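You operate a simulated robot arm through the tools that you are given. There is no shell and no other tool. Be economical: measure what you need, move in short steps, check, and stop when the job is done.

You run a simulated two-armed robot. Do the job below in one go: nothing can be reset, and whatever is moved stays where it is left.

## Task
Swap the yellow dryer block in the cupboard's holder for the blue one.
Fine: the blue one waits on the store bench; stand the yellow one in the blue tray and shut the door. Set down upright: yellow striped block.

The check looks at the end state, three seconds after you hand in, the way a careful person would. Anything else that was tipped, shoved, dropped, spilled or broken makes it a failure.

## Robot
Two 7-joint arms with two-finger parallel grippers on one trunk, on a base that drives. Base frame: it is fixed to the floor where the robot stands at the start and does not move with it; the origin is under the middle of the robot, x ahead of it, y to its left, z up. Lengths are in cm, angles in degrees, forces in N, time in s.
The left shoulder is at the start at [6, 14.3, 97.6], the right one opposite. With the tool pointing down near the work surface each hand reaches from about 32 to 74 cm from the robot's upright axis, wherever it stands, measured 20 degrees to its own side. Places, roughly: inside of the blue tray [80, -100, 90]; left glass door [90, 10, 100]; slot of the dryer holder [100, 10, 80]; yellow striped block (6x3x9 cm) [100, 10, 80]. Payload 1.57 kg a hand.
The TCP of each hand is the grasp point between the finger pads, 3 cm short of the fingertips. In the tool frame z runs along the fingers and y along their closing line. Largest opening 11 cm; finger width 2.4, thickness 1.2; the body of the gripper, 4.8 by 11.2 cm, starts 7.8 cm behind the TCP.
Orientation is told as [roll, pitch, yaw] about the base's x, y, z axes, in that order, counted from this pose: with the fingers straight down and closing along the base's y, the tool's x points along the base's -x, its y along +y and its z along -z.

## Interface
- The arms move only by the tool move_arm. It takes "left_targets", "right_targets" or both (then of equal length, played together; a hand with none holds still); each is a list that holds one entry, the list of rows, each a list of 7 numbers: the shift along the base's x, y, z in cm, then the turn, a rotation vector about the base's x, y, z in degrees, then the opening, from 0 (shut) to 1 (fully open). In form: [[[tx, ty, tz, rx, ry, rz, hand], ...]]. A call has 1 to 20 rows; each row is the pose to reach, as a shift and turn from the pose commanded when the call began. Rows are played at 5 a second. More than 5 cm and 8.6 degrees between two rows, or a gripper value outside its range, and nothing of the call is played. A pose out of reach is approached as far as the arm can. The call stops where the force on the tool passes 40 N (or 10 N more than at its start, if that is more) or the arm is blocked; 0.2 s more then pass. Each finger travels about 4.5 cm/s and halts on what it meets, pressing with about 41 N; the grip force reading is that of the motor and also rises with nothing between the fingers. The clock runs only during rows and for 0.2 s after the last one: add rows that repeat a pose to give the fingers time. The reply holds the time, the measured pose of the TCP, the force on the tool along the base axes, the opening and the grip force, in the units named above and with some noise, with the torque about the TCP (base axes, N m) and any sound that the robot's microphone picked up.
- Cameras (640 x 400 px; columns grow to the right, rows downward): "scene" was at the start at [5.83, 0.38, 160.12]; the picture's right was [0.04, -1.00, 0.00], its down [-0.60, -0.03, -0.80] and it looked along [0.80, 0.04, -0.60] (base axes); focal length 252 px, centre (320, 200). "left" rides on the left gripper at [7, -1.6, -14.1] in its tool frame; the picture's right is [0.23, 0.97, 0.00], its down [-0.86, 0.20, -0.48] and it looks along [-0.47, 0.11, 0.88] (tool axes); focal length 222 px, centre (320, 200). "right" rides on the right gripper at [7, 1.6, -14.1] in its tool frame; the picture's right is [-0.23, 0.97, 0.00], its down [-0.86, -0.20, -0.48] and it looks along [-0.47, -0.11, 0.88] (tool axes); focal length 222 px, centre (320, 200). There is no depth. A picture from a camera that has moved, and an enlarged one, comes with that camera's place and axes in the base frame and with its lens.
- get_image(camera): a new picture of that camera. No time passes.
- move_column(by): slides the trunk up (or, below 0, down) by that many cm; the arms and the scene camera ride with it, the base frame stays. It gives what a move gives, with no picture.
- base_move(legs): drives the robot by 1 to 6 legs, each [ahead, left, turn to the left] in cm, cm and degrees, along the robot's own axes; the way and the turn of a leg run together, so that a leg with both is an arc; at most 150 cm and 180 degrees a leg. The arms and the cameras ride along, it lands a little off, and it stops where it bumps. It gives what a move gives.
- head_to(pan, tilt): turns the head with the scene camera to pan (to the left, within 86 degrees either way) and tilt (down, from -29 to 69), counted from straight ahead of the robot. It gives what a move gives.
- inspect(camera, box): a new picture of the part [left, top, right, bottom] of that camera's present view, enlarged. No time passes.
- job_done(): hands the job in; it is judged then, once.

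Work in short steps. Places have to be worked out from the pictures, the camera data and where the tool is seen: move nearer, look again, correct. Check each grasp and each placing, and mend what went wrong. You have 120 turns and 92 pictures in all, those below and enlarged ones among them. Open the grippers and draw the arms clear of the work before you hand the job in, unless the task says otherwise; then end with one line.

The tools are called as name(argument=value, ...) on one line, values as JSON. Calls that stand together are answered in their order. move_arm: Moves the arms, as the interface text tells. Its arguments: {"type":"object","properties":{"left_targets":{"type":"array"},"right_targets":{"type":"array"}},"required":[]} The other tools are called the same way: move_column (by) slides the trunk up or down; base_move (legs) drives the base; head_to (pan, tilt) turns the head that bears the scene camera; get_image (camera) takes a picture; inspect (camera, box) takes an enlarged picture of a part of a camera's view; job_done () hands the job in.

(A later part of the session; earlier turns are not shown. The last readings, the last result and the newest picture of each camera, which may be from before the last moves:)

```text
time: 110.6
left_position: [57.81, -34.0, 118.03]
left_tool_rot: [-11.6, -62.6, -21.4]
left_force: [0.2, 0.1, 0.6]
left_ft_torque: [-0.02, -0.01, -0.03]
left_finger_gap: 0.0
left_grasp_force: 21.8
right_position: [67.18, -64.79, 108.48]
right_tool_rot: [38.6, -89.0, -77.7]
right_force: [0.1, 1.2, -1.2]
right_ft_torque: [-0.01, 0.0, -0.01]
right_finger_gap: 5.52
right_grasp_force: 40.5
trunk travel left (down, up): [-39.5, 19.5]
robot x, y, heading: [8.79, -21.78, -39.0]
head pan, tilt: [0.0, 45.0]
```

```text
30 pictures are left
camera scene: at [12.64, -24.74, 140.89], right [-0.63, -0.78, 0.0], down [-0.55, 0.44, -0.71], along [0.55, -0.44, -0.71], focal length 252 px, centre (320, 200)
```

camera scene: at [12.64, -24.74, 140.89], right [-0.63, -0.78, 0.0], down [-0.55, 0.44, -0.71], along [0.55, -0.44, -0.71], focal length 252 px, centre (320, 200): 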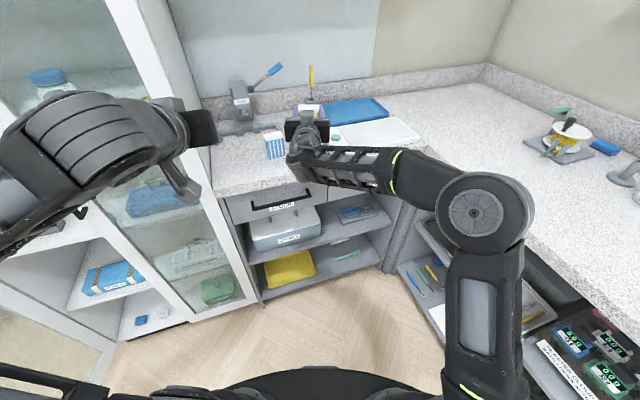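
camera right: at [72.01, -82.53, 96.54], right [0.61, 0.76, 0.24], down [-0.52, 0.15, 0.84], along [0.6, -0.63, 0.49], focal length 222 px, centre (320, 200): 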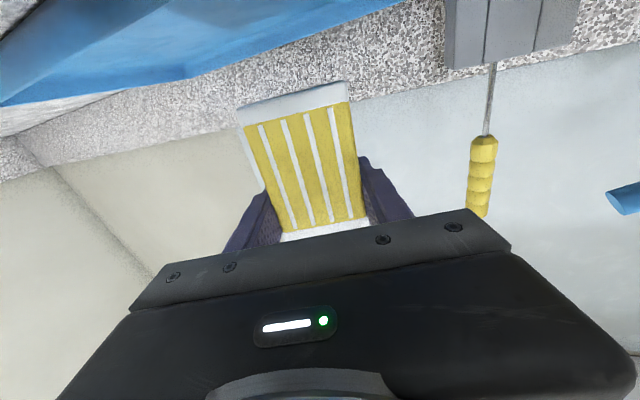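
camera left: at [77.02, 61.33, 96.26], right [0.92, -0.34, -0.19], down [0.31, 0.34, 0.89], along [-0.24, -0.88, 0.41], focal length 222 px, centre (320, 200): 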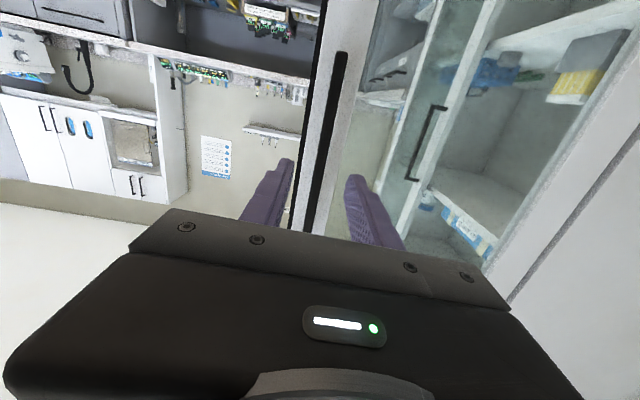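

Over the free strip between the blue block and the mat. I lower 8.5 cm.

move_arm(right_targets=[[[0, 0, -2, 0, 0, 0, 0.4], [0, 0, -4, 0, 0, 0, 0.4], [0, 0, -6, 0, 0, 0, 0.4], [0, 0, -7.5, 0, 0, 0, 0.4], [0, 0, -8.3, 0, 0, 0, 0.4], [0, 0, -8.7, 0, 0, 0, 0.4]]])

get_image(camera="right")

inspect(camera="scene", box=[230, 80, 400, 205])

```text
time: 112.0
left_position: [57.78, -34.02, 118.11]
left_tool_rot: [-11.6, -62.6, -21.6]
left_force: [0.1, 0.2, 0.0]
left_ft_torque: [-0.01, 0.02, -0.02]
left_finger_gap: 0.0
left_grasp_force: 21.4
right_position: [67.29, -64.76, 99.85]
right_tool_rot: [40.6, -89.1, -79.6]
right_force: [0.4, -0.8, -0.6]
right_ft_torque: [-0.03, -0.01, 0.01]
right_finger_gap: 5.55
right_grasp_force: 41.3
trunk travel left (down, up): [-39.5, 19.5]
robot x, y, heading: [8.4, -21.72, -38.8]
head pan, tilt: [0.0, 45.0]
```

```text
29 pictures are left
camera right: at [57.24, -54.57, 93.04], right [0.61, 0.75, 0.24], down [-0.49, 0.13, 0.86], along [0.61, -0.65, 0.45], focal length 222 px, centre (320, 200)
```

right: 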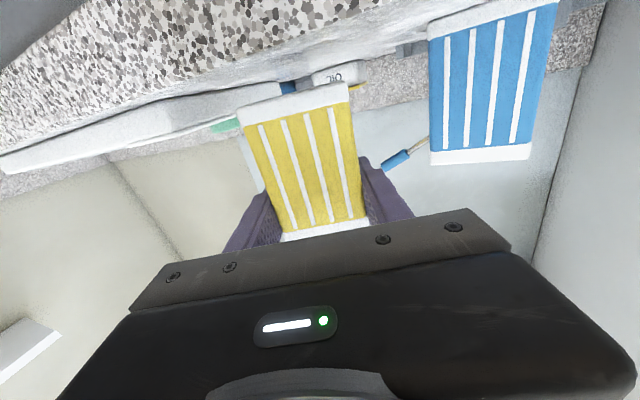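

```text
3.20 times, centred on (315, 142) of scene
camera zoom: at [12.57, -24.83, 140.89], right [-0.63, -0.78, 0.0], down [-0.55, 0.44, -0.71], along [0.55, -0.44, -0.71], focal length 805 px, centre (336, 384)
```

zoom: 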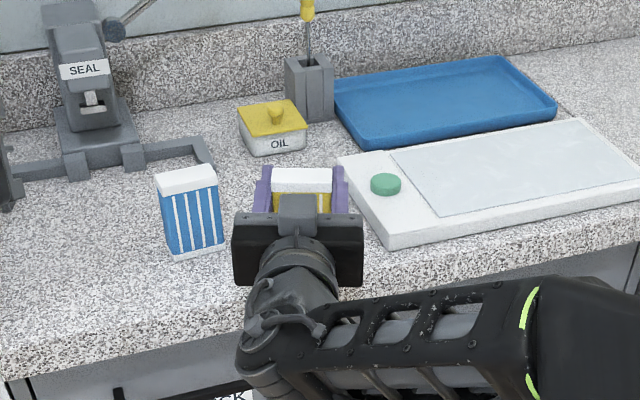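

About 1 cm above the bench. I lower in fine steps until it touches.

move_arm(right_targets=[[[0, 0, -0.3, 0, 0, 0, 0.4], [0, 0, -0.6, 0, 0, 0, 0.4], [0, 0, -0.9, 0, 0, 0, 0.4], [0, 0, -1.1, 0, 0, 0, 0.4]]])

```text
time: 113.0
left_position: [57.66, -34.05, 118.06]
left_tool_rot: [-11.5, -62.6, -21.6]
left_force: [-0.6, -0.1, 0.4]
left_ft_torque: [-0.01, 0.02, -0.01]
left_finger_gap: 0.0
left_grasp_force: 21.3
right_position: [67.1, -64.92, 98.62]
right_tool_rot: [40.7, -89.0, -79.7]
right_force: [-0.5, 0.7, -1.5]
right_ft_torque: [-0.01, -0.02, -0.01]
right_finger_gap: 5.54
right_grasp_force: 41.2
trunk travel left (down, up): [-39.5, 19.5]
robot x, y, heading: [8.44, -21.88, -38.6]
head pan, tilt: [0.0, 45.0]
```

No contact yet; further in fine steps.

move_arm(right_targets=[[[0, 0, -0.2, 0, 0, 0, 0.4], [0, 0, -0.4, 0, 0, 0, 0.4], [0, 0, -0.6, 0, 0, 0, 0.4], [0, 0, -0.8, 0, 0, 0, 0.4]]])

get_image(camera="right")

```text
time: 114.0
left_position: [57.6, -33.96, 118.17]
left_tool_rot: [-11.6, -62.7, -21.6]
left_force: [-0.2, 0.2, -0.3]
left_ft_torque: [0.03, 0.0, -0.01]
left_finger_gap: 0.0
left_grasp_force: 21.5
right_position: [67.15, -64.79, 98.27]
right_tool_rot: [59.7, -89.3, -98.7]
right_force: [0.1, -0.1, 10.5]
right_ft_torque: [-0.27, 0.13, 0.02]
right_finger_gap: 5.55
right_grasp_force: 40.6
trunk travel left (down, up): [-39.5, 19.5]
robot x, y, heading: [8.49, -21.7, -38.9]
head pan, tilt: [0.0, 45.0]
```

```text
27 pictures are left
camera right: at [57.14, -54.57, 91.34], right [0.61, 0.75, 0.24], down [-0.5, 0.14, 0.86], along [0.61, -0.64, 0.46], focal length 222 px, centre (320, 200)
```

right: 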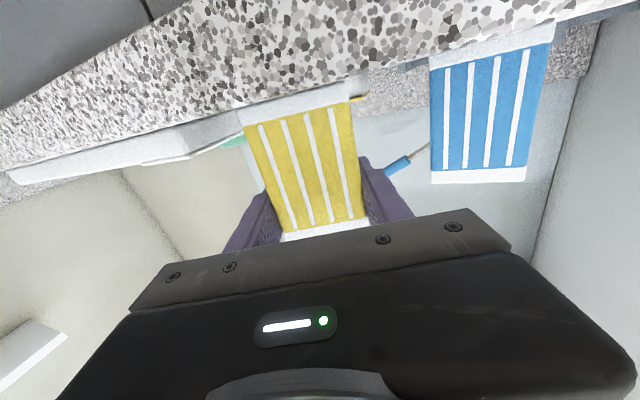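

Contact (10 N) at TCP z 98.3. I open and draw straight back.

move_arm(right_targets=[[[0, 0, 0.2, 0, 0, 0, 0.5], [0, 0, 0.3, 0, 0, 0, 0.64], [0, 0, 0.3, 0, 0, 0, 0.68], [0, 0, 0.3, 0, 0, 0, 0.68], [-2.3, 1.9, 0.3, 0, 0, 0, 0.68], [-5.5, 4.4, 0.3, 0, 0, 0, 0.68], [-8.6, 6.8, 0.3, 0, 0, 0, 0.68]]])

get_image(camera="right")

```text
time: 115.6
left_position: [57.73, -34.11, 118.1]
left_tool_rot: [-11.5, -62.6, -21.6]
left_force: [-0.1, 0.4, -0.7]
left_ft_torque: [0.01, -0.02, 0.0]
left_finger_gap: 0.01
left_grasp_force: 21.3
right_position: [58.47, -57.84, 98.2]
right_tool_rot: [41.7, -88.9, -80.9]
right_force: [0.7, 0.6, -0.1]
right_ft_torque: [-0.04, -0.01, 0.0]
right_finger_gap: 7.47
right_grasp_force: 0.0
trunk travel left (down, up): [-39.5, 19.5]
robot x, y, heading: [8.41, -21.4, -38.8]
head pan, tilt: [0.0, 45.0]
```

```text
26 pictures are left
camera right: at [48.51, -47.6, 91.47], right [0.61, 0.75, 0.24], down [-0.49, 0.13, 0.86], along [0.61, -0.65, 0.45], focal length 222 px, centre (320, 200)
```

right: 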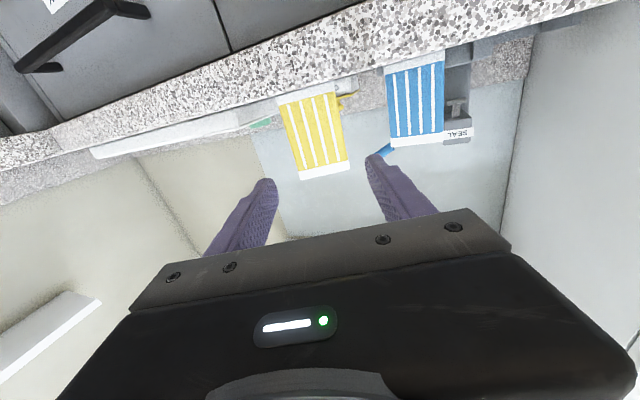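

Yellow stands upright on the bench edge. I'll now regrip it from above: back off 10 cm, trunk up 18 cm, and turn the right tool downward.

base_move(legs=[[-10, 0, 0]])

move_column(by=18)

move_arm(right_targets=[[[-0.8, 0.6, 0, 5.1, 6.3, 0, 0.8], [-1.6, 1.3, 0, 10.2, 12.6, 0, 0.8], [-2.4, 1.9, 0, 15.2, 18.9, 0, 0.8], [-3.1, 2.5, 0, 20.3, 25.2, 0, 0.8], [-3.9, 3.1, 0, 25.4, 31.5, 0, 0.8], [-4.7, 3.8, 0, 30.5, 37.8, 0, 0.8], [-5.5, 4.4, 0, 35.6, 44.1, 0, 0.8], [-6.3, 5, 0, 40.6, 50.4, 0, 0.8], [-7, 5.6, 0, 45.7, 56.7, 0, 0.8], [-7.8, 6.2, 0, 50.8, 63, 0, 0.8], [-7.8, 6.2, 0, 55.8, 69.3, 0, 0.8]]])

get_image(camera="scene")

```text
time: 116.8
left_position: [49.62, -27.72, 118.11]
left_tool_rot: [-11.6, -62.7, -21.6]
left_force: [-0.7, 0.6, -0.1]
left_ft_torque: [-0.02, 0.02, -0.03]
left_finger_gap: 0.0
left_grasp_force: 21.4
right_position: [50.56, -51.6, 98.3]
right_tool_rot: [43.7, -89.0, -82.8]
right_force: [0.5, -0.2, 0.3]
right_ft_torque: [0.02, -0.01, 0.0]
right_finger_gap: 7.5
right_grasp_force: 0.0
trunk travel left (down, up): [-39.5, 19.5]
robot x, y, heading: [0.53, -15.32, -38.7]
head pan, tilt: [0.0, 45.0]
```

```text
time: 118.8
left_position: [49.65, -27.8, 136.12]
left_tool_rot: [-11.6, -62.5, -21.8]
left_force: [0.4, -0.5, -0.4]
left_ft_torque: [0.02, -0.02, -0.01]
left_finger_gap: 0.02
left_grasp_force: 21.1
right_position: [50.72, -51.6, 116.28]
right_tool_rot: [41.2, -89.0, -80.3]
right_force: [-0.1, 0.4, 0.6]
right_ft_torque: [0.02, 0.0, 0.01]
right_finger_gap: 7.47
right_grasp_force: 0.1
trunk travel left (down, up): [-57.5, 1.5]
robot x, y, heading: [0.85, -15.15, -39.0]
head pan, tilt: [0.0, 45.0]
```

```text
time: 121.2
left_position: [49.38, -27.92, 136.27]
left_tool_rot: [-11.3, -62.9, -21.9]
left_force: [-0.2, -0.6, 0.3]
left_ft_torque: [0.02, 0.02, 0.09]
left_finger_gap: 0.02
left_grasp_force: 20.7
right_position: [37.87, -43.5, 114.51]
right_tool_rot: [-0.1, -0.4, -39.4]
right_force: [-1.2, 0.7, -0.7]
right_ft_torque: [0.03, -0.07, -0.01]
right_finger_gap: 8.79
right_grasp_force: 0.1
right hand out of reach, approached as far as the arm can: row 11
trunk travel left (down, up): [-57.5, 1.5]
robot x, y, heading: [0.62, -15.34, -39.2]
head pan, tilt: [0.0, 45.0]
```

```text
25 pictures are left
camera scene: at [4.28, -18.56, 158.91], right [-0.63, -0.78, 0.0], down [-0.55, 0.44, -0.71], along [0.55, -0.44, -0.71], focal length 252 px, centre (320, 200)
```

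scene: 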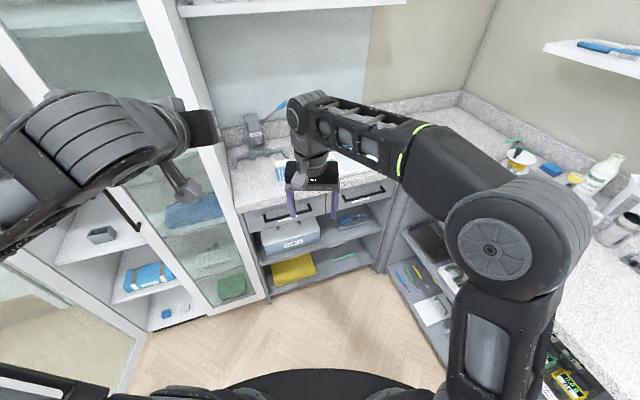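

Tool points down, aligned with the yellow block. I drive 20 ahead and look.

base_move(legs=[[20, 0, 0]])

get_image(camera="right")

```text
time: 122.8
left_position: [65.75, -40.64, 136.02]
left_tool_rot: [-11.5, -62.5, -21.8]
left_force: [-0.2, 0.2, 0.4]
left_ft_torque: [0.02, 0.0, -0.03]
left_finger_gap: 0.01
left_grasp_force: 21.2
right_position: [54.24, -56.42, 114.29]
right_tool_rot: [-0.3, -0.3, -39.4]
right_force: [1.3, 0.5, -0.4]
right_ft_torque: [0.02, 0.05, 0.01]
right_finger_gap: 8.82
right_grasp_force: 0.1
trunk travel left (down, up): [-57.5, 1.5]
robot x, y, heading: [16.7, -28.44, -38.9]
head pan, tilt: [0.0, 45.0]
```

```text
24 pictures are left
camera right: at [49.79, -50.59, 128.39], right [0.79, 0.61, 0.0], down [0.53, -0.69, 0.48], along [0.29, -0.39, -0.88], focal length 222 px, centre (320, 200)
```

right: 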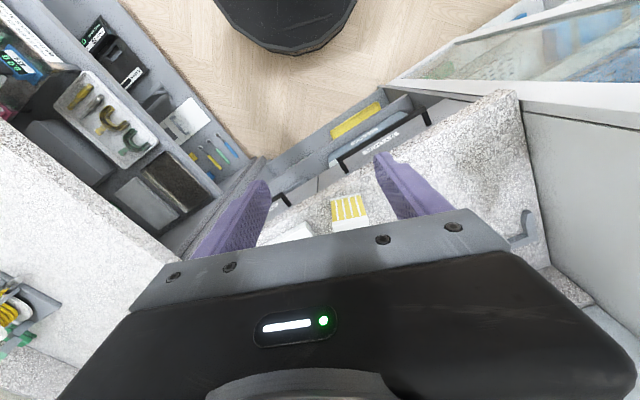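

Block seen where expected. I move the hand above it (14.8 ahead, 1.5 left) and down a bit, then look.

move_arm(right_targets=[[[3.2, -2, 0, 0, 0, 0, 0.8], [6.4, -4, 0, 0, 0, 0, 0.8], [9.5, -6.1, -1, 0, 0, 0, 0.8], [12.6, -8.2, -3, 0, 0, 0, 0.8], [12.6, -8.2, -6, 0, 0, 0, 0.8], [12.6, -8.2, -8, 0, 0, 0, 0.8]]])

get_image(camera="right")

inspect(camera="scene", box=[220, 100, 400, 240])

```text
time: 124.2
left_position: [65.58, -40.53, 136.11]
left_tool_rot: [-11.5, -62.6, -21.5]
left_force: [-0.1, 1.3, 0.0]
left_ft_torque: [-0.04, 0.04, 0.0]
left_finger_gap: 0.0
left_grasp_force: 21.1
right_position: [57.52, -59.29, 113.31]
right_tool_rot: [-0.1, -0.8, -39.5]
right_force: [-0.3, 0.7, 1.1]
right_ft_torque: [-0.01, -0.05, 0.02]
right_finger_gap: 8.79
right_grasp_force: 0.1
right hand out of reach, approached as far as the arm can: row 1, 2, 3, 4, 5, 6
trunk travel left (down, up): [-57.5, 1.5]
robot x, y, heading: [16.74, -28.37, -38.7]
head pan, tilt: [0.0, 45.0]
```

```text
23 pictures are left
camera right: at [52.97, -53.47, 127.32], right [0.79, 0.61, 0.0], down [0.53, -0.69, 0.49], along [0.3, -0.39, -0.87], focal length 222 px, centre (320, 200)
```

right: 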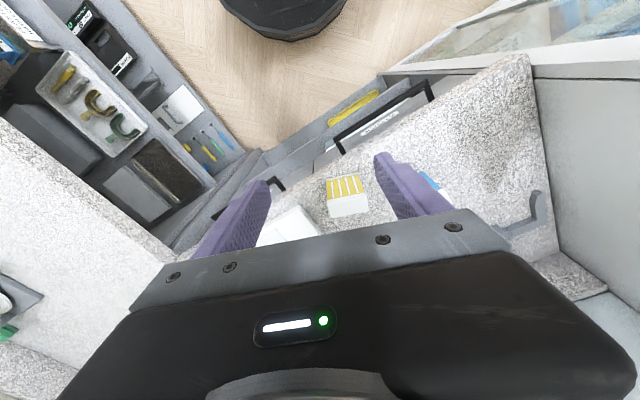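

```text
2.86 times, centred on (310, 170) of scene
camera zoom: at [20.5, -31.25, 158.9], right [-0.63, -0.78, 0.0], down [-0.55, 0.44, -0.71], along [0.55, -0.44, -0.71], focal length 719 px, centre (349, 286)
```

zoom: 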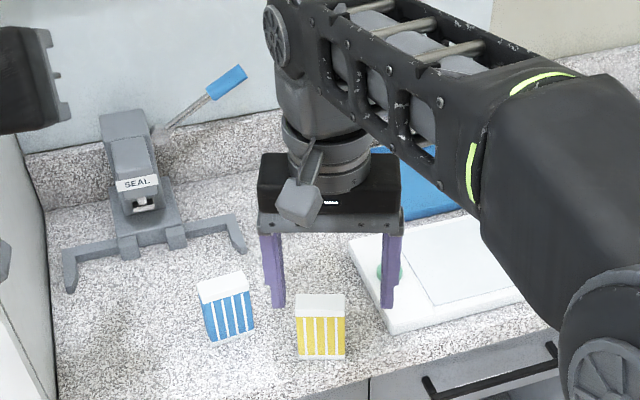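

The arm is at a limit but the present pose is fine, so I position with base and trunk instead: base 10.4 ahead, 1.7 left.

base_move(legs=[[10.4, 1.7, 0]])

move_column(by=-7)

get_image(camera="right")

```text
time: 125.4
left_position: [75.06, -46.18, 136.06]
left_tool_rot: [-11.5, -62.5, -21.8]
left_force: [0.1, -0.4, 0.4]
left_ft_torque: [-0.05, -0.02, -0.01]
left_finger_gap: 0.01
left_grasp_force: 21.1
right_position: [66.84, -64.77, 113.2]
right_tool_rot: [-0.1, -0.7, -39.6]
right_force: [0.7, 0.5, -0.3]
right_ft_torque: [0.03, 0.03, 0.0]
right_finger_gap: 8.8
right_grasp_force: 0.0
trunk travel left (down, up): [-57.5, 1.5]
robot x, y, heading: [25.8, -33.24, -39.1]
head pan, tilt: [0.0, 45.0]
```

```text
time: 126.5
left_position: [74.96, -45.99, 129.07]
left_tool_rot: [-11.5, -62.6, -21.8]
left_force: [-0.6, -1.5, -0.2]
left_ft_torque: [0.0, -0.04, -0.04]
left_finger_gap: 0.01
left_grasp_force: 20.8
right_position: [66.8, -64.6, 106.34]
right_tool_rot: [0.0, -0.8, -39.6]
right_force: [0.4, 1.0, -0.2]
right_ft_torque: [0.0, 0.0, 0.02]
right_finger_gap: 8.82
right_grasp_force: 0.0
trunk travel left (down, up): [-50.5, 8.5]
robot x, y, heading: [25.93, -33.06, -39.1]
head pan, tilt: [0.0, 45.0]
```

```text
21 pictures are left
camera right: at [62.24, -58.88, 120.33], right [0.8, 0.61, 0.0], down [0.53, -0.69, 0.49], along [0.3, -0.39, -0.87], focal length 222 px, centre (320, 200)
```

right: 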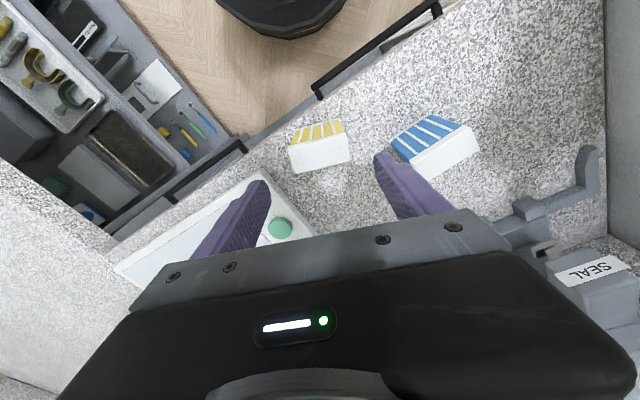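

Laterally exact; the block centre is ~1.2 cm nearer the robot. I back up 1.2 cm, narrow slightly and check.

base_move(legs=[[-1.2, 0, 0]])

move_column(by=-4.3)

get_image(camera="right")

```text
time: 127.2
left_position: [73.95, -45.13, 129.2]
left_tool_rot: [-11.5, -62.8, -21.6]
left_force: [0.2, -0.4, 0.6]
left_ft_torque: [-0.03, 0.01, 0.01]
left_finger_gap: 0.0
left_grasp_force: 21.6
right_position: [65.78, -63.9, 106.29]
right_tool_rot: [-0.1, -0.7, -39.6]
right_force: [0.1, -0.4, 0.9]
right_ft_torque: [0.01, -0.03, 0.0]
right_finger_gap: 8.77
right_grasp_force: 0.1
trunk travel left (down, up): [-50.5, 8.5]
robot x, y, heading: [24.86, -32.39, -38.7]
head pan, tilt: [0.0, 45.0]
```

```text
time: 128.1
left_position: [73.95, -45.19, 124.82]
left_tool_rot: [-11.5, -62.6, -21.8]
left_force: [-0.8, -0.2, -1.1]
left_ft_torque: [-0.01, 0.01, -0.02]
left_finger_gap: 0.0
left_grasp_force: 21.3
right_position: [65.91, -63.84, 101.87]
right_tool_rot: [-0.1, -0.8, -39.6]
right_force: [-0.2, 0.6, 0.7]
right_ft_torque: [0.03, 0.01, 0.01]
right_finger_gap: 8.79
right_grasp_force: 0.2
trunk travel left (down, up): [-46.2, 12.8]
robot x, y, heading: [24.81, -32.47, -39.1]
head pan, tilt: [0.0, 45.0]
```

```text
20 pictures are left
camera right: at [61.31, -58.13, 116.02], right [0.8, 0.61, 0.0], down [0.53, -0.69, 0.49], along [0.3, -0.39, -0.87], focal length 222 px, centre (320, 200)
```

right: 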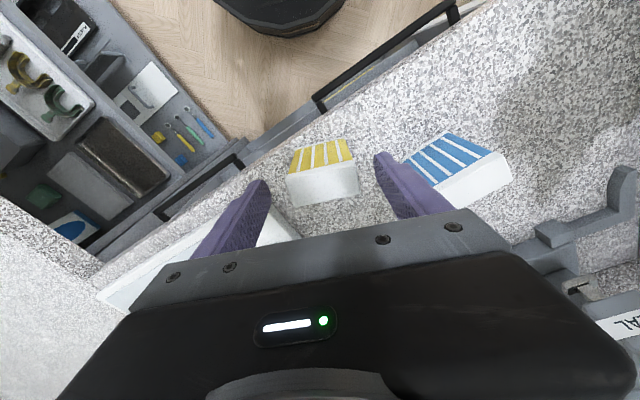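

Centred. I lower 4 cm more and close.

move_column(by=-4.2)

move_arm(right_targets=[[[0, 0, 0, 0, 0, 0, 0.65], [0, 0, 0, 0, 0, 0, 0.5], [0, 0, 0, 0, 0, 0, 0.4], [0, 0, 0, 0, 0, 0, 0.4], [0, 0, 0, 0, 0, 0, 0.4]]])

move_column(by=10)

get_image(camera="scene")

```text
time: 128.9
left_position: [74.04, -45.22, 120.58]
left_tool_rot: [-11.5, -62.6, -21.8]
left_force: [0.2, -0.1, 0.5]
left_ft_torque: [0.0, -0.03, 0.02]
left_finger_gap: 0.0
left_grasp_force: 21.8
right_position: [65.86, -63.99, 97.79]
right_tool_rot: [-0.1, -0.7, -39.6]
right_force: [1.1, -0.1, 1.2]
right_ft_torque: [0.02, -0.02, -0.01]
right_finger_gap: 8.8
right_grasp_force: 0.0
trunk travel left (down, up): [-42.0, 17.0]
robot x, y, heading: [24.82, -32.88, -38.9]
head pan, tilt: [0.0, 45.0]
```

```text
time: 130.1
left_position: [73.87, -45.13, 120.51]
left_tool_rot: [-11.4, -62.6, -21.7]
left_force: [-0.9, 0.2, 0.0]
left_ft_torque: [0.02, -0.02, 0.0]
left_finger_gap: 0.0
left_grasp_force: 21.5
right_position: [65.76, -63.89, 97.77]
right_tool_rot: [-0.1, -0.8, -39.6]
right_force: [0.6, -0.7, 0.8]
right_ft_torque: [0.05, -0.03, 0.0]
right_finger_gap: 5.53
right_grasp_force: 40.3
trunk travel left (down, up): [-42.0, 17.0]
robot x, y, heading: [24.86, -32.14, -38.9]
head pan, tilt: [0.0, 45.0]
```

```text
time: 131.5
left_position: [74.0, -45.34, 130.63]
left_tool_rot: [-11.5, -62.6, -21.9]
left_force: [0.3, 0.4, -0.5]
left_ft_torque: [0.01, -0.01, 0.0]
left_finger_gap: 0.0
left_grasp_force: 21.9
right_position: [65.87, -63.99, 107.78]
right_tool_rot: [-0.1, -0.8, -39.6]
right_force: [-0.7, 0.1, -0.5]
right_ft_torque: [0.0, 0.01, 0.02]
right_finger_gap: 5.5
right_grasp_force: 40.9
trunk travel left (down, up): [-52.0, 7.0]
robot x, y, heading: [24.52, -32.43, -39.2]
head pan, tilt: [0.0, 45.0]
```

```text
19 pictures are left
camera scene: at [28.95, -35.87, 153.39], right [-0.63, -0.78, 0.0], down [-0.55, 0.45, -0.71], along [0.55, -0.45, -0.71], focal length 252 px, centre (320, 200)
```

scene: 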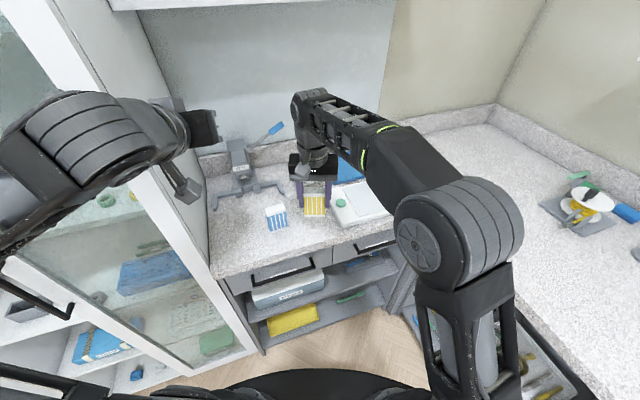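

Yellow is held from above. I test extending the arm to its own side (15 right, then ahead), in free air over the bench.

move_arm(right_targets=[[[-1.9, -2.3, 0, 0, 0, 0, 0.4], [-3.8, -4.6, 0, 0, 0, 0, 0.4], [-5.6, -7, 0, 0, 0, 0, 0.4], [-7.5, -9.3, 0, 0, 0, 0, 0.4], [-9.4, -11.6, 0, 0, 0, 0, 0.4], [-7, -13.5, 0, 0, 0, 0, 0.4], [-4.7, -15.4, 0, 0, 0, 0, 0.4], [-2.4, -17.3, 0, 0, 0, 0, 0.4], [0, -19.2, 0, 0, 0, 0, 0.4], [2.3, -21, 0, 0, 0, 0, 0.4]]])

```text
time: 133.7
left_position: [73.95, -45.39, 130.65]
left_tool_rot: [-11.5, -62.6, -21.8]
left_force: [-0.3, 0.4, 0.1]
left_ft_torque: [0.02, -0.02, 0.01]
left_finger_gap: 0.02
left_grasp_force: 21.3
right_position: [59.64, -78.05, 107.72]
right_tool_rot: [-0.1, -0.7, -39.6]
right_force: [0.0, -1.1, 0.0]
right_ft_torque: [0.01, 0.03, 0.0]
right_finger_gap: 5.52
right_grasp_force: 41.0
right hand out of reach, approached as far as the arm can: row 7, 8, 9, 10
trunk travel left (down, up): [-52.0, 7.0]
robot x, y, heading: [24.71, -32.68, -38.9]
head pan, tilt: [0.0, 45.0]
```

Reach grows when the hand is lower relative to the shoulder. I raise the trunk fully and then lower and extend the arm.

move_column(by=6.9)

move_arm(right_targets=[[[0, 0, -2.5, 0, 0, 0, 0.4], [0, 0, -5, 0, 0, 0, 0.4], [1.2, -1, -7.5, 0, 0, 0, 0.4], [3, -2.4, -9, 0, 0, 0, 0.4], [5.5, -4.4, -10, 0, 0, 0, 0.4], [7.8, -6.3, -10.5, 0, 0, 0, 0.4], [10.1, -8.2, -10.5, 0, 0, 0, 0.4], [10.1, -8.2, -10.5, 0, 0, 0, 0.4]]])

get_image(camera="scene")

```text
time: 134.7
left_position: [74.06, -45.24, 137.47]
left_tool_rot: [-11.5, -62.6, -21.9]
left_force: [0.3, -0.8, 0.7]
left_ft_torque: [-0.02, 0.0, 0.0]
left_finger_gap: 0.02
left_grasp_force: 21.3
right_position: [59.68, -78.11, 114.56]
right_tool_rot: [-0.1, -0.8, -39.6]
right_force: [0.2, 0.0, -1.4]
right_ft_torque: [0.02, 0.0, 0.0]
right_finger_gap: 5.54
right_grasp_force: 41.2
trunk travel left (down, up): [-58.9, 0.1]
robot x, y, heading: [24.75, -32.83, -38.8]
head pan, tilt: [0.0, 45.0]
```

```text
time: 136.5
left_position: [74.03, -45.29, 137.55]
left_tool_rot: [-11.5, -62.6, -21.7]
left_force: [0.3, -0.3, 0.0]
left_ft_torque: [0.01, 0.01, -0.02]
left_finger_gap: 0.01
left_grasp_force: 21.6
right_position: [67.48, -84.52, 104.11]
right_tool_rot: [-0.2, -0.7, -39.7]
right_force: [0.2, -0.2, -0.9]
right_ft_torque: [-0.04, 0.0, 0.01]
right_finger_gap: 5.53
right_grasp_force: 41.0
right hand out of reach, approached as far as the arm can: row 7, 8
trunk travel left (down, up): [-58.9, 0.1]
robot x, y, heading: [24.64, -32.31, -39.1]
head pan, tilt: [0.0, 45.0]
```

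```text
18 pictures are left
camera scene: at [28.97, -35.89, 160.29], right [-0.63, -0.78, 0.0], down [-0.55, 0.45, -0.71], along [0.55, -0.44, -0.71], focal length 252 px, centre (320, 200)
```

scene: 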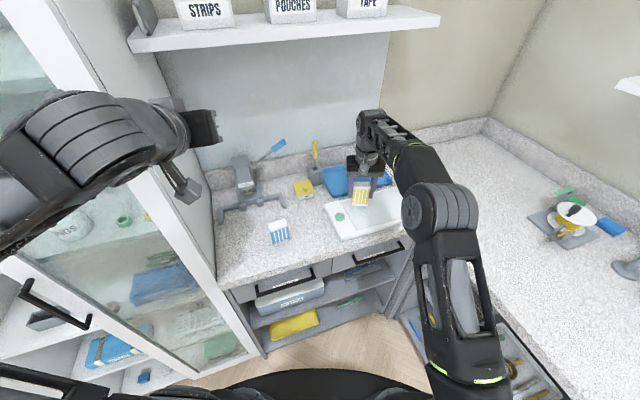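

Remaining 15 cm comes from the base. I strafe right, turn left 12° and advance most of the way, keeping clear of bench and counter.

base_move(legs=[[0, -15.2, 0], [0, 0, 12], [8, -3.1, 0]])

get_image(camera="scene")

get_image(camera="right")

```text
time: 139.4
left_position: [72.0, -53.07, 137.41]
left_tool_rot: [-11.4, -62.6, -9.9]
left_force: [-0.7, 0.5, 0.1]
left_ft_torque: [-0.03, -0.03, 0.02]
left_finger_gap: 0.01
left_grasp_force: 21.3
right_position: [73.74, -92.73, 104.13]
right_tool_rot: [-0.2, -0.7, -27.6]
right_force: [0.1, 0.0, -1.7]
right_ft_torque: [0.05, 0.04, 0.02]
right_finger_gap: 5.58
right_grasp_force: 41.1
trunk travel left (down, up): [-58.9, 0.1]
robot x, y, heading: [21.18, -51.01, -26.9]
head pan, tilt: [0.0, 45.0]
```

```text
17 pictures are left
camera scene: at [26.03, -53.29, 160.29], right [-0.45, -0.89, 0.0], down [-0.63, 0.32, -0.71], along [0.63, -0.32, -0.71], focal length 252 px, centre (320, 200)
```

scene: 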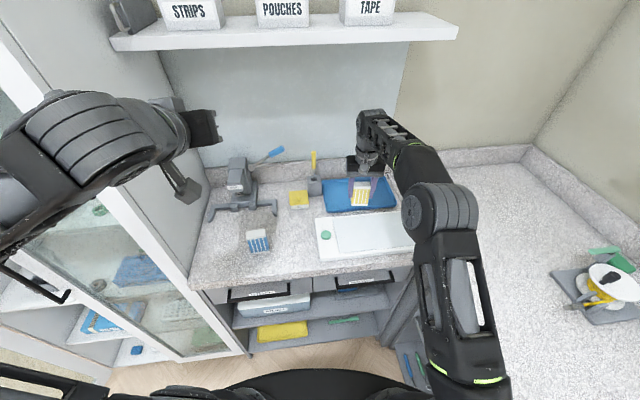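

```text
16 pictures are left
camera right: at [68.16, -88.05, 118.17], right [0.65, 0.76, 0.0], down [0.66, -0.57, 0.49], along [0.37, -0.32, -0.87], focal length 222 px, centre (320, 200)
```

right: 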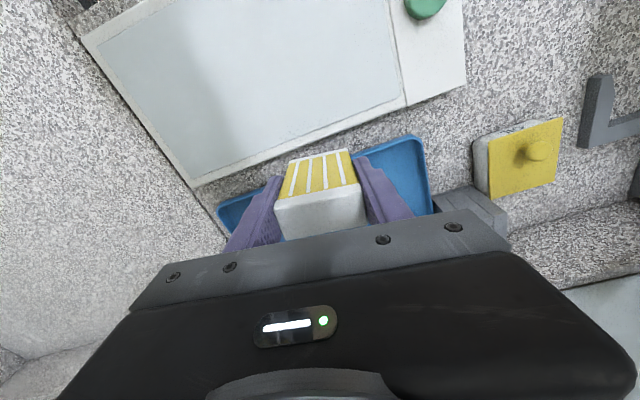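

The block needs ~7 cm more to be inside the tray. I drive 7 ahead and lower by the arm to check.

base_move(legs=[[7, 0, 0]])

move_arm(right_targets=[[[0, 0, -1.5, 0, 0, 0, 0.4], [0, 0, -3, 0, 0, 0, 0.4], [0, 0, -4, 0, 0, 0, 0.4]]])

get_image(camera="right")

inspect(camera="scene", box=[260, 120, 440, 260])

```text
time: 140.4
left_position: [78.43, -56.32, 137.49]
left_tool_rot: [-11.5, -62.4, -9.8]
left_force: [-0.3, -0.4, 0.1]
left_ft_torque: [-0.01, 0.01, 0.0]
left_finger_gap: 0.0
left_grasp_force: 21.2
right_position: [80.28, -96.08, 104.02]
right_tool_rot: [-0.1, -0.7, -27.5]
right_force: [0.6, 0.0, -2.4]
right_ft_torque: [0.0, 0.03, 0.0]
right_finger_gap: 5.52
right_grasp_force: 41.1
trunk travel left (down, up): [-58.9, 0.1]
robot x, y, heading: [27.73, -54.15, -27.2]
head pan, tilt: [0.0, 45.0]
```

```text
time: 141.2
left_position: [78.33, -56.09, 137.52]
left_tool_rot: [-11.5, -62.6, -9.8]
left_force: [0.5, 0.4, 0.2]
left_ft_torque: [-0.02, -0.01, -0.02]
left_finger_gap: 0.0
left_grasp_force: 21.4
right_position: [79.99, -95.86, 100.22]
right_tool_rot: [-0.1, -0.7, -27.5]
right_force: [0.3, 0.3, -1.3]
right_ft_torque: [0.0, 0.04, 0.02]
right_finger_gap: 5.54
right_grasp_force: 41.4
trunk travel left (down, up): [-58.9, 0.1]
robot x, y, heading: [27.76, -54.03, -26.8]
head pan, tilt: [0.0, 45.0]
```

```text
15 pictures are left
camera right: at [74.49, -91.15, 114.18], right [0.65, 0.76, 0.0], down [0.66, -0.57, 0.49], along [0.37, -0.32, -0.87], focal length 222 px, centre (320, 200)
```

right: 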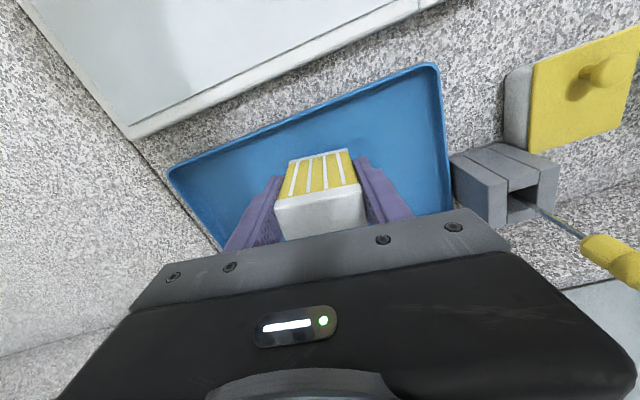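

```text
2.86 times, centred on (350, 190) of scene
camera zoom: at [32.28, -56.4, 160.29], right [-0.45, -0.89, 0.0], down [-0.63, 0.32, -0.71], along [0.63, -0.32, -0.71], focal length 719 px, centre (234, 229)
```

zoom: 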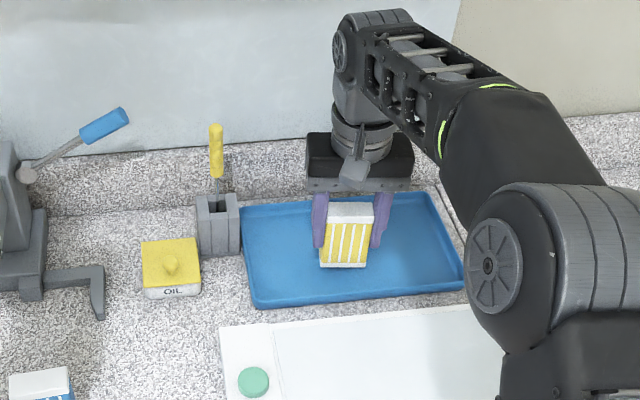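

Nicely inside the tray. I lower finely to contact.

move_arm(right_targets=[[[0, 0, -0.6, 0, 0, 0, 0.4], [0, 0, -1.0, 0, 0, 0, 0.4], [0, 0, -1.3, 0, 0, 0, 0.4], [0, 0, -1.5, 0, 0, 0, 0.4]]])

```text
time: 142.2
left_position: [78.38, -56.11, 137.42]
left_tool_rot: [-11.5, -62.7, -9.7]
left_force: [-1.1, 0.0, 0.2]
left_ft_torque: [-0.01, 0.0, -0.02]
left_finger_gap: 0.01
left_grasp_force: 21.0
right_position: [80.02, -95.98, 98.62]
right_tool_rot: [-0.1, -0.8, -27.5]
right_force: [-0.5, -0.2, -0.5]
right_ft_torque: [0.04, 0.01, 0.02]
right_finger_gap: 5.53
right_grasp_force: 41.1
trunk travel left (down, up): [-58.9, 0.1]
robot x, y, heading: [27.5, -54.06, -27.0]
head pan, tilt: [0.0, 45.0]
```

Not yet touching; a few more small steps.

move_arm(right_targets=[[[0, 0, -0.2, 0, 0, 0, 0.4], [0, 0, -0.4, 0, 0, 0, 0.4], [0, 0, -0.6, 0, 0, 0, 0.4], [0, 0, -0.7, 0, 0, 0, 0.4]]])

```text
time: 143.2
left_position: [78.27, -56.03, 137.52]
left_tool_rot: [-11.5, -62.5, -9.7]
left_force: [0.6, 0.7, -0.8]
left_ft_torque: [-0.01, -0.02, 0.0]
left_finger_gap: 0.02
left_grasp_force: 20.7
right_position: [80.02, -95.93, 98.1]
right_tool_rot: [-0.1, -1.0, -27.6]
right_force: [-0.4, -0.6, 7.7]
right_ft_torque: [0.09, -0.07, -0.01]
right_finger_gap: 5.53
right_grasp_force: 41.0
trunk travel left (down, up): [-58.9, 0.1]
robot x, y, heading: [27.55, -54.26, -27.0]
head pan, tilt: [0.0, 45.0]
```

Contact at z 98.1. I open the fingers and rise.

move_arm(right_targets=[[[0, 0, 0.2, 0, 0, 0, 0.55], [0, 0, 0.2, 0, 0, 0, 0.7], [0, 0, 0.2, 0, 0, 0, 0.75], [0, 0, 0.2, 0, 0, 0, 0.75], [0, 0, 2, 0, 0, 0, 0.75], [0, 0, 5, 0, 0, 0, 0.75], [0, 0, 8, 0, 0, 0, 0.75]]])

get_image(camera="right")

```text
time: 144.8
left_position: [78.41, -56.05, 137.59]
left_tool_rot: [-11.6, -62.6, -9.7]
left_force: [0.3, -0.3, -0.2]
left_ft_torque: [0.0, 0.03, -0.02]
left_finger_gap: 0.0
left_grasp_force: 21.4
right_position: [80.11, -95.94, 104.9]
right_tool_rot: [-0.1, -0.7, -27.5]
right_force: [-0.7, 0.9, 0.0]
right_ft_torque: [0.0, 0.02, 0.0]
right_finger_gap: 8.23
right_grasp_force: 0.0
right hand out of reach, approached as far as the arm can: row 7
trunk travel left (down, up): [-58.9, 0.1]
robot x, y, heading: [27.37, -54.29, -27.1]
head pan, tilt: [0.0, 45.0]
```

```text
13 pictures are left
camera right: at [74.44, -91.15, 118.94], right [0.65, 0.76, 0.0], down [0.66, -0.57, 0.49], along [0.37, -0.32, -0.87], focal length 222 px, centre (320, 200)
```

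right: 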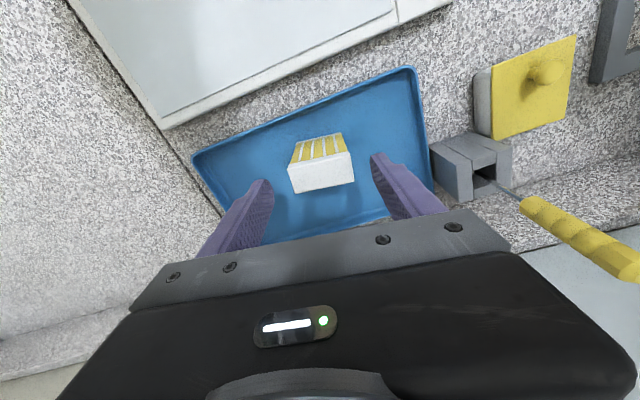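

Yellow stands upright in the tray. Now I back out 30 cm, turn to heading ≈-16° (facing the blue block), and put the right tool horizontal again.

base_move(legs=[[-30, 0, 0], [0, 0, 11]])

move_arm(right_targets=[[[-2.4, 0.7, 3, 0, 0, 0, 0.75], [-4.8, 1.4, 6, 0, 0, 0, 0.75], [-7.2, 2.1, 9, 0, 0, 0, 0.75], [-9.6, 2.8, 11, -2.2, -7.8, 0, 0.75], [-9.6, 2.8, 12, -4.5, -15.5, 0, 0.75], [-9.6, 2.8, 13, -6.7, -23.3, 0, 0.75], [-9.6, 2.8, 14, -9, -31.1, 0, 0.75], [-8.6, 2.5, 15, -11.2, -38.8, 0, 0.75], [-7.7, 2.2, 16, -13.4, -46.6, 0, 0.75], [-6.7, 1.9, 17, -15.7, -54.4, 0, 0.75], [-5.8, 1.7, 18, -17.9, -62.2, 0, 0.75], [-4.8, 1.4, 18, -20.2, -69.9, 0, 0.75], [-3.8, 1.1, 18, -22.4, -77.7, 0, 0.75], [-2.9, 0.8, 18, -24.6, -85.5, 0, 0.75]]])

```text
time: 147.6
left_position: [50.81, -32.71, 137.46]
left_tool_rot: [-11.5, -62.6, 1.3]
left_force: [0.2, -0.2, 0.3]
left_ft_torque: [0.02, -0.01, -0.04]
left_finger_gap: 0.0
left_grasp_force: 21.4
right_position: [60.17, -71.43, 104.8]
right_tool_rot: [-0.2, -0.8, -16.5]
right_force: [-0.3, -0.1, -0.3]
right_ft_torque: [0.01, 0.01, -0.02]
right_finger_gap: 8.22
right_grasp_force: 0.0
trunk travel left (down, up): [-58.9, 0.1]
robot x, y, heading: [0.89, -40.69, -16.0]
head pan, tilt: [0.0, 45.0]
```

```text
time: 150.6
left_position: [50.86, -32.74, 137.52]
left_tool_rot: [-11.5, -62.5, 1.2]
left_force: [-0.3, 0.3, -0.2]
left_ft_torque: [0.01, 0.01, -0.03]
left_finger_gap: 0.0
left_grasp_force: 21.1
right_position: [57.44, -70.57, 122.88]
right_tool_rot: [63.4, -89.4, -79.5]
right_force: [0.5, 0.0, 0.2]
right_ft_torque: [0.03, -0.01, 0.0]
right_finger_gap: 8.27
right_grasp_force: 0.1
right hand out of reach, approached as far as the arm can: row 3
trunk travel left (down, up): [-58.9, 0.1]
robot x, y, heading: [0.64, -40.42, -16.2]
head pan, tilt: [0.0, 45.0]
```

Horizontal again at z 123. I shift the hand 15 cm left, then drop the trunk 24.4 cm to grip height and look with the hand camera.

move_arm(right_targets=[[[1.1, 3.9, 0, 0, 0, 0, 0.75], [2.2, 7.8, 0, 0, 0, 0, 0.75], [3.2, 11.5, 0, 0, 0, 0, 0.75], [4.1, 14.4, 0, 0, 0, 0, 0.75], [4.1, 14.4, 0, 0, 0, 0, 0.75]]])

move_column(by=-24.4)

base_move(legs=[[0, 3.4, 0]])

get_image(camera="right")

```text
time: 151.8
left_position: [50.87, -32.81, 137.49]
left_tool_rot: [-11.5, -62.6, 1.3]
left_force: [0.2, -0.1, 0.1]
left_ft_torque: [0.0, 0.0, 0.01]
left_finger_gap: 0.0
left_grasp_force: 21.1
right_position: [61.25, -56.29, 122.91]
right_tool_rot: [61.4, -89.5, -77.5]
right_force: [0.7, 0.0, 0.3]
right_ft_torque: [-0.01, 0.0, -0.01]
right_finger_gap: 8.25
right_grasp_force: 0.1
trunk travel left (down, up): [-58.9, 0.1]
robot x, y, heading: [0.19, -40.14, -16.2]
head pan, tilt: [0.0, 45.0]
```

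```text
time: 154.3
left_position: [50.94, -32.65, 113.14]
left_tool_rot: [-11.5, -62.6, 1.3]
left_force: [-0.8, -0.4, -0.1]
left_ft_torque: [0.02, 0.01, -0.01]
left_finger_gap: 0.01
left_grasp_force: 21.1
right_position: [61.23, -56.2, 98.42]
right_tool_rot: [60.9, -89.4, -77.0]
right_force: [0.3, 0.2, 0.1]
right_ft_torque: [-0.04, 0.01, -0.01]
right_finger_gap: 8.25
right_grasp_force: 0.1
trunk travel left (down, up): [-34.5, 24.5]
robot x, y, heading: [0.57, -39.95, -15.7]
head pan, tilt: [0.0, 45.0]
```

```text
time: 155.2
left_position: [51.85, -29.37, 113.12]
left_tool_rot: [-11.6, -62.7, 1.4]
left_force: [0.0, 0.4, 0.5]
left_ft_torque: [0.02, 0.01, -0.03]
left_finger_gap: 0.02
left_grasp_force: 21.7
right_position: [62.38, -52.82, 98.4]
right_tool_rot: [58.9, -89.5, -75.0]
right_force: [0.1, 0.5, -0.4]
right_ft_torque: [-0.01, -0.02, -0.01]
right_finger_gap: 8.25
right_grasp_force: 0.1
trunk travel left (down, up): [-34.5, 24.5]
robot x, y, heading: [1.71, -37.18, -16.0]
head pan, tilt: [0.0, 45.0]
```

```text
12 pictures are left
camera right: at [49.16, -47.38, 91.6], right [0.27, 0.93, 0.23], down [-0.51, -0.07, 0.86], along [0.81, -0.35, 0.46], focal length 222 px, centre (320, 200)
```

right: 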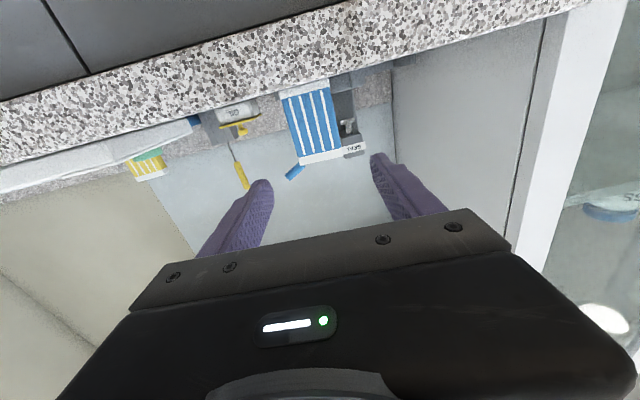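

The blue block is dead ahead, 14 cm, and square to the hand. I drive 13 cm so the fingers straddle it.

base_move(legs=[[9, -0.3, 0], [4, 0, 0]])

get_image(camera="right")

```text
time: 156.8
left_position: [64.52, -33.33, 113.07]
left_tool_rot: [-11.5, -62.5, 1.3]
left_force: [0.6, -0.1, 0.4]
left_ft_torque: [0.0, -0.01, 0.01]
left_finger_gap: 0.0
left_grasp_force: 21.4
right_position: [74.99, -56.88, 98.37]
right_tool_rot: [57.5, -89.4, -73.7]
right_force: [0.3, 0.3, -0.7]
right_ft_torque: [-0.01, -0.02, 0.03]
right_finger_gap: 8.24
right_grasp_force: 0.1
trunk travel left (down, up): [-34.5, 24.5]
robot x, y, heading: [14.1, -41.28, -15.7]
head pan, tilt: [0.0, 45.0]
```

```text
11 pictures are left
camera right: at [61.84, -51.39, 91.57], right [0.27, 0.93, 0.24], down [-0.51, -0.07, 0.86], along [0.81, -0.35, 0.46], focal length 222 px, centre (320, 200)
```

right: 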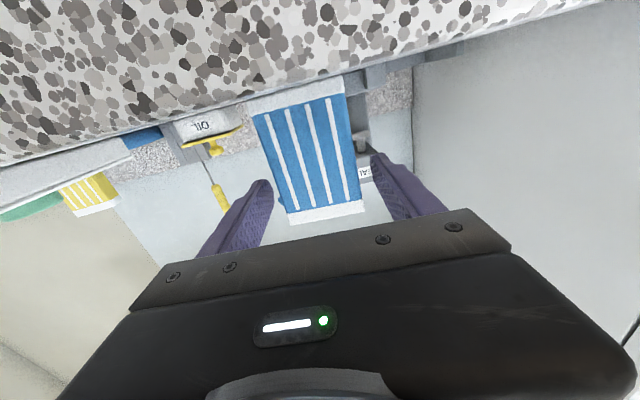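

The block spans about the pad length; good grip depth. I close on it and lift 7 cm with the trunk.

move_arm(right_targets=[[[0, 0, 0, 0, 0, 0, 0.6], [0, 0, 0, 0, 0, 0, 0.5], [0, 0, 0, 0, 0, 0, 0.4], [0, 0, 0, 0, 0, 0, 0.4], [0, 0, 0, 0, 0, 0, 0.4]]])

move_column(by=8)

get_image(camera="right")

```text
time: 157.9
left_position: [64.46, -33.34, 113.04]
left_tool_rot: [-11.5, -62.6, 1.3]
left_force: [-0.3, 0.4, 0.5]
left_ft_torque: [-0.05, 0.0, -0.02]
left_finger_gap: 0.01
left_grasp_force: 21.3
right_position: [74.98, -56.92, 98.48]
right_tool_rot: [61.6, -89.4, -77.7]
right_force: [-0.5, -0.6, 1.1]
right_ft_torque: [-0.07, 0.07, -0.01]
right_finger_gap: 5.53
right_grasp_force: 40.9
trunk travel left (down, up): [-34.5, 24.5]
robot x, y, heading: [14.56, -41.37, -15.8]
head pan, tilt: [0.0, 45.0]
```

```text
time: 159.1
left_position: [64.6, -33.3, 121.07]
left_tool_rot: [-11.6, -62.7, 1.4]
left_force: [-0.1, -0.6, -0.6]
left_ft_torque: [0.01, 0.01, -0.01]
left_finger_gap: 0.0
left_grasp_force: 21.2
right_position: [75.02, -56.98, 106.47]
right_tool_rot: [58.6, -89.4, -74.7]
right_force: [-0.1, -0.4, -0.8]
right_ft_torque: [0.02, 0.0, 0.0]
right_finger_gap: 5.53
right_grasp_force: 41.4
trunk travel left (down, up): [-42.5, 16.5]
robot x, y, heading: [14.43, -41.1, -16.3]
head pan, tilt: [0.0, 45.0]
```

```text
10 pictures are left
camera right: at [61.81, -51.38, 99.58], right [0.27, 0.93, 0.24], down [-0.51, -0.07, 0.86], along [0.81, -0.35, 0.46], focal length 222 px, centre (320, 200)
```

right: 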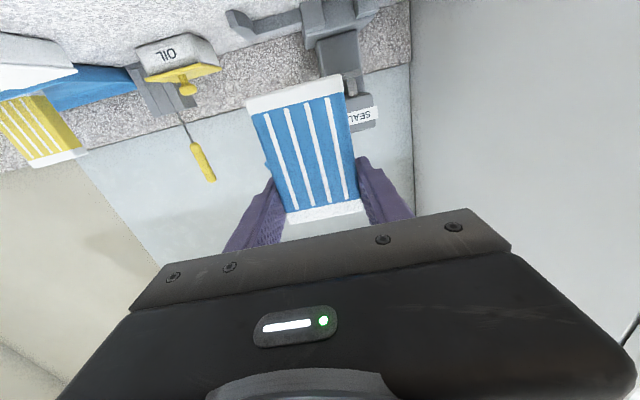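

Blue is held; compared with yellow's grip it sits ~1.9 cm further forward in the fingers, same height and centring. So its seat TCP should be ≈(100.8, 9.4, 87). I back off 28 cm and swing the left arm out to the left side again.

base_move(legs=[[-28, 0, 0], [0, 0, -2.8]])

move_arm(left_targets=[[[0, 4, 0, 0, 0, 6, 0], [0, 8, 0, 0, 0, 12, 0], [0, 12, 0, 0, 0, 18, 0], [0, 16, 0, 0, 0, 24, 0], [0, 20, 0, 0, 0, 30, 0], [0, 24, 0, 0, 0, 36, 0], [-1, 28, 0, 0, 0, 42, 0], [-2, 32, 0, 0, 0, 48, 0], [-3, 36, 0, 0, 0, 54, 0], [-4, 40, 0, 0, 0, 60, 0]]])

```text
time: 161.5
left_position: [37.85, -28.24, 121.13]
left_tool_rot: [-11.5, -62.6, -1.7]
left_force: [0.1, 0.0, -0.6]
left_ft_torque: [-0.02, -0.04, 0.03]
left_finger_gap: 0.0
left_grasp_force: 21.6
right_position: [47.12, -52.33, 106.38]
right_tool_rot: [60.4, -89.4, -79.4]
right_force: [1.3, -0.1, -0.4]
right_ft_torque: [-0.01, 0.02, 0.02]
right_finger_gap: 5.54
right_grasp_force: 40.8
trunk travel left (down, up): [-42.5, 16.5]
robot x, y, heading: [-12.95, -33.06, -19.0]
head pan, tilt: [0.0, 45.0]
```

```text
time: 163.7
left_position: [42.2, 15.07, 119.71]
left_tool_rot: [-11.6, -62.6, 58.4]
left_force: [0.1, -0.2, 0.3]
left_ft_torque: [-0.02, -0.01, -0.03]
left_finger_gap: 0.0
left_grasp_force: 21.6
left hand out of reach, approached as far as the arm can: row 1, 2, 3, 4, 5, 6, 7, 8, 9, 10
right_position: [47.13, -52.31, 106.37]
right_tool_rot: [60.2, -89.6, -79.3]
right_force: [0.6, 0.1, -0.8]
right_ft_torque: [-0.01, 0.02, -0.03]
right_finger_gap: 5.54
right_grasp_force: 40.6
trunk travel left (down, up): [-42.5, 16.5]
robot x, y, heading: [-12.75, -33.3, -19.0]
head pan, tilt: [0.0, 45.0]
```

Left arm is out to the left (36 ahead, 64 left). I extend the right arm 8 cm, then drive: back 6, left 76, ahead 4, and lower the trunk 11.4 to z≈95 in front of the opening.

move_arm(right_targets=[[[2.5, -0.9, 0, 0, 0, 0, 0.4], [5, -1.7, 0, 0, 0, 0, 0.4], [7.56, -2.6, 0, 0, 0, 0, 0.4], [7.56, -2.6, 0, 0, 0, 0, 0.4]]])

base_move(legs=[[-6, 0, 0], [0, 76, 0], [3.7, 0, 0]])

move_column(by=-11.4)

get_image(camera="scene")

```text
time: 164.7
left_position: [42.26, 14.97, 119.58]
left_tool_rot: [-11.6, -62.6, 58.4]
left_force: [0.2, -0.5, 1.2]
left_ft_torque: [0.03, 0.01, -0.03]
left_finger_gap: 0.0
left_grasp_force: 21.4
right_position: [54.82, -55.01, 106.41]
right_tool_rot: [60.5, -89.3, -79.6]
right_force: [-0.4, -0.6, -0.8]
right_ft_torque: [-0.03, 0.0, -0.02]
right_finger_gap: 5.51
right_grasp_force: 41.3
trunk travel left (down, up): [-42.5, 16.5]
robot x, y, heading: [-12.25, -33.15, -18.9]
head pan, tilt: [0.0, 45.0]
```

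```text
time: 169.9
left_position: [65.74, 88.33, 119.63]
left_tool_rot: [-11.5, -62.6, 57.8]
left_force: [0.0, -0.8, -0.1]
left_ft_torque: [0.0, 0.0, -0.01]
left_finger_gap: 0.0
left_grasp_force: 21.3
right_position: [77.77, 18.35, 106.37]
right_tool_rot: [52.4, -89.4, -71.9]
right_force: [0.2, -0.3, -1.8]
right_ft_torque: [-0.03, -0.01, -0.02]
right_finger_gap: 5.55
right_grasp_force: 40.6
trunk travel left (down, up): [-42.5, 16.5]
robot x, y, heading: [10.08, 40.57, -19.3]
head pan, tilt: [0.0, 45.0]
```

```text
time: 171.3
left_position: [65.83, 88.4, 108.3]
left_tool_rot: [-11.5, -62.6, 58.0]
left_force: [0.1, 0.0, -0.6]
left_ft_torque: [0.03, 0.0, -0.03]
left_finger_gap: 0.0
left_grasp_force: 21.2
right_position: [77.72, 18.34, 95.04]
right_tool_rot: [59.2, -89.4, -78.9]
right_force: [-0.1, -0.2, -0.8]
right_ft_torque: [0.02, 0.02, -0.01]
right_finger_gap: 5.5
right_grasp_force: 41.3
trunk travel left (down, up): [-31.1, 27.9]
robot x, y, heading: [10.58, 40.68, -19.4]
head pan, tilt: [0.0, 45.0]
```

```text
9 pictures are left
camera scene: at [15.45, 38.8, 132.5], right [-0.33, -0.94, 0.0], down [-0.67, 0.23, -0.71], along [0.67, -0.23, -0.71], focal length 252 px, centre (320, 200)
```

scene: 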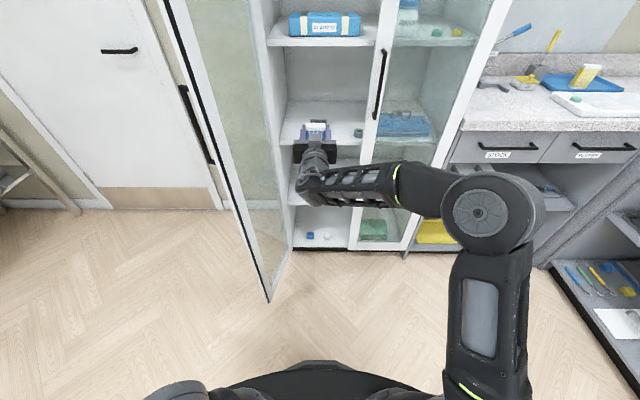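

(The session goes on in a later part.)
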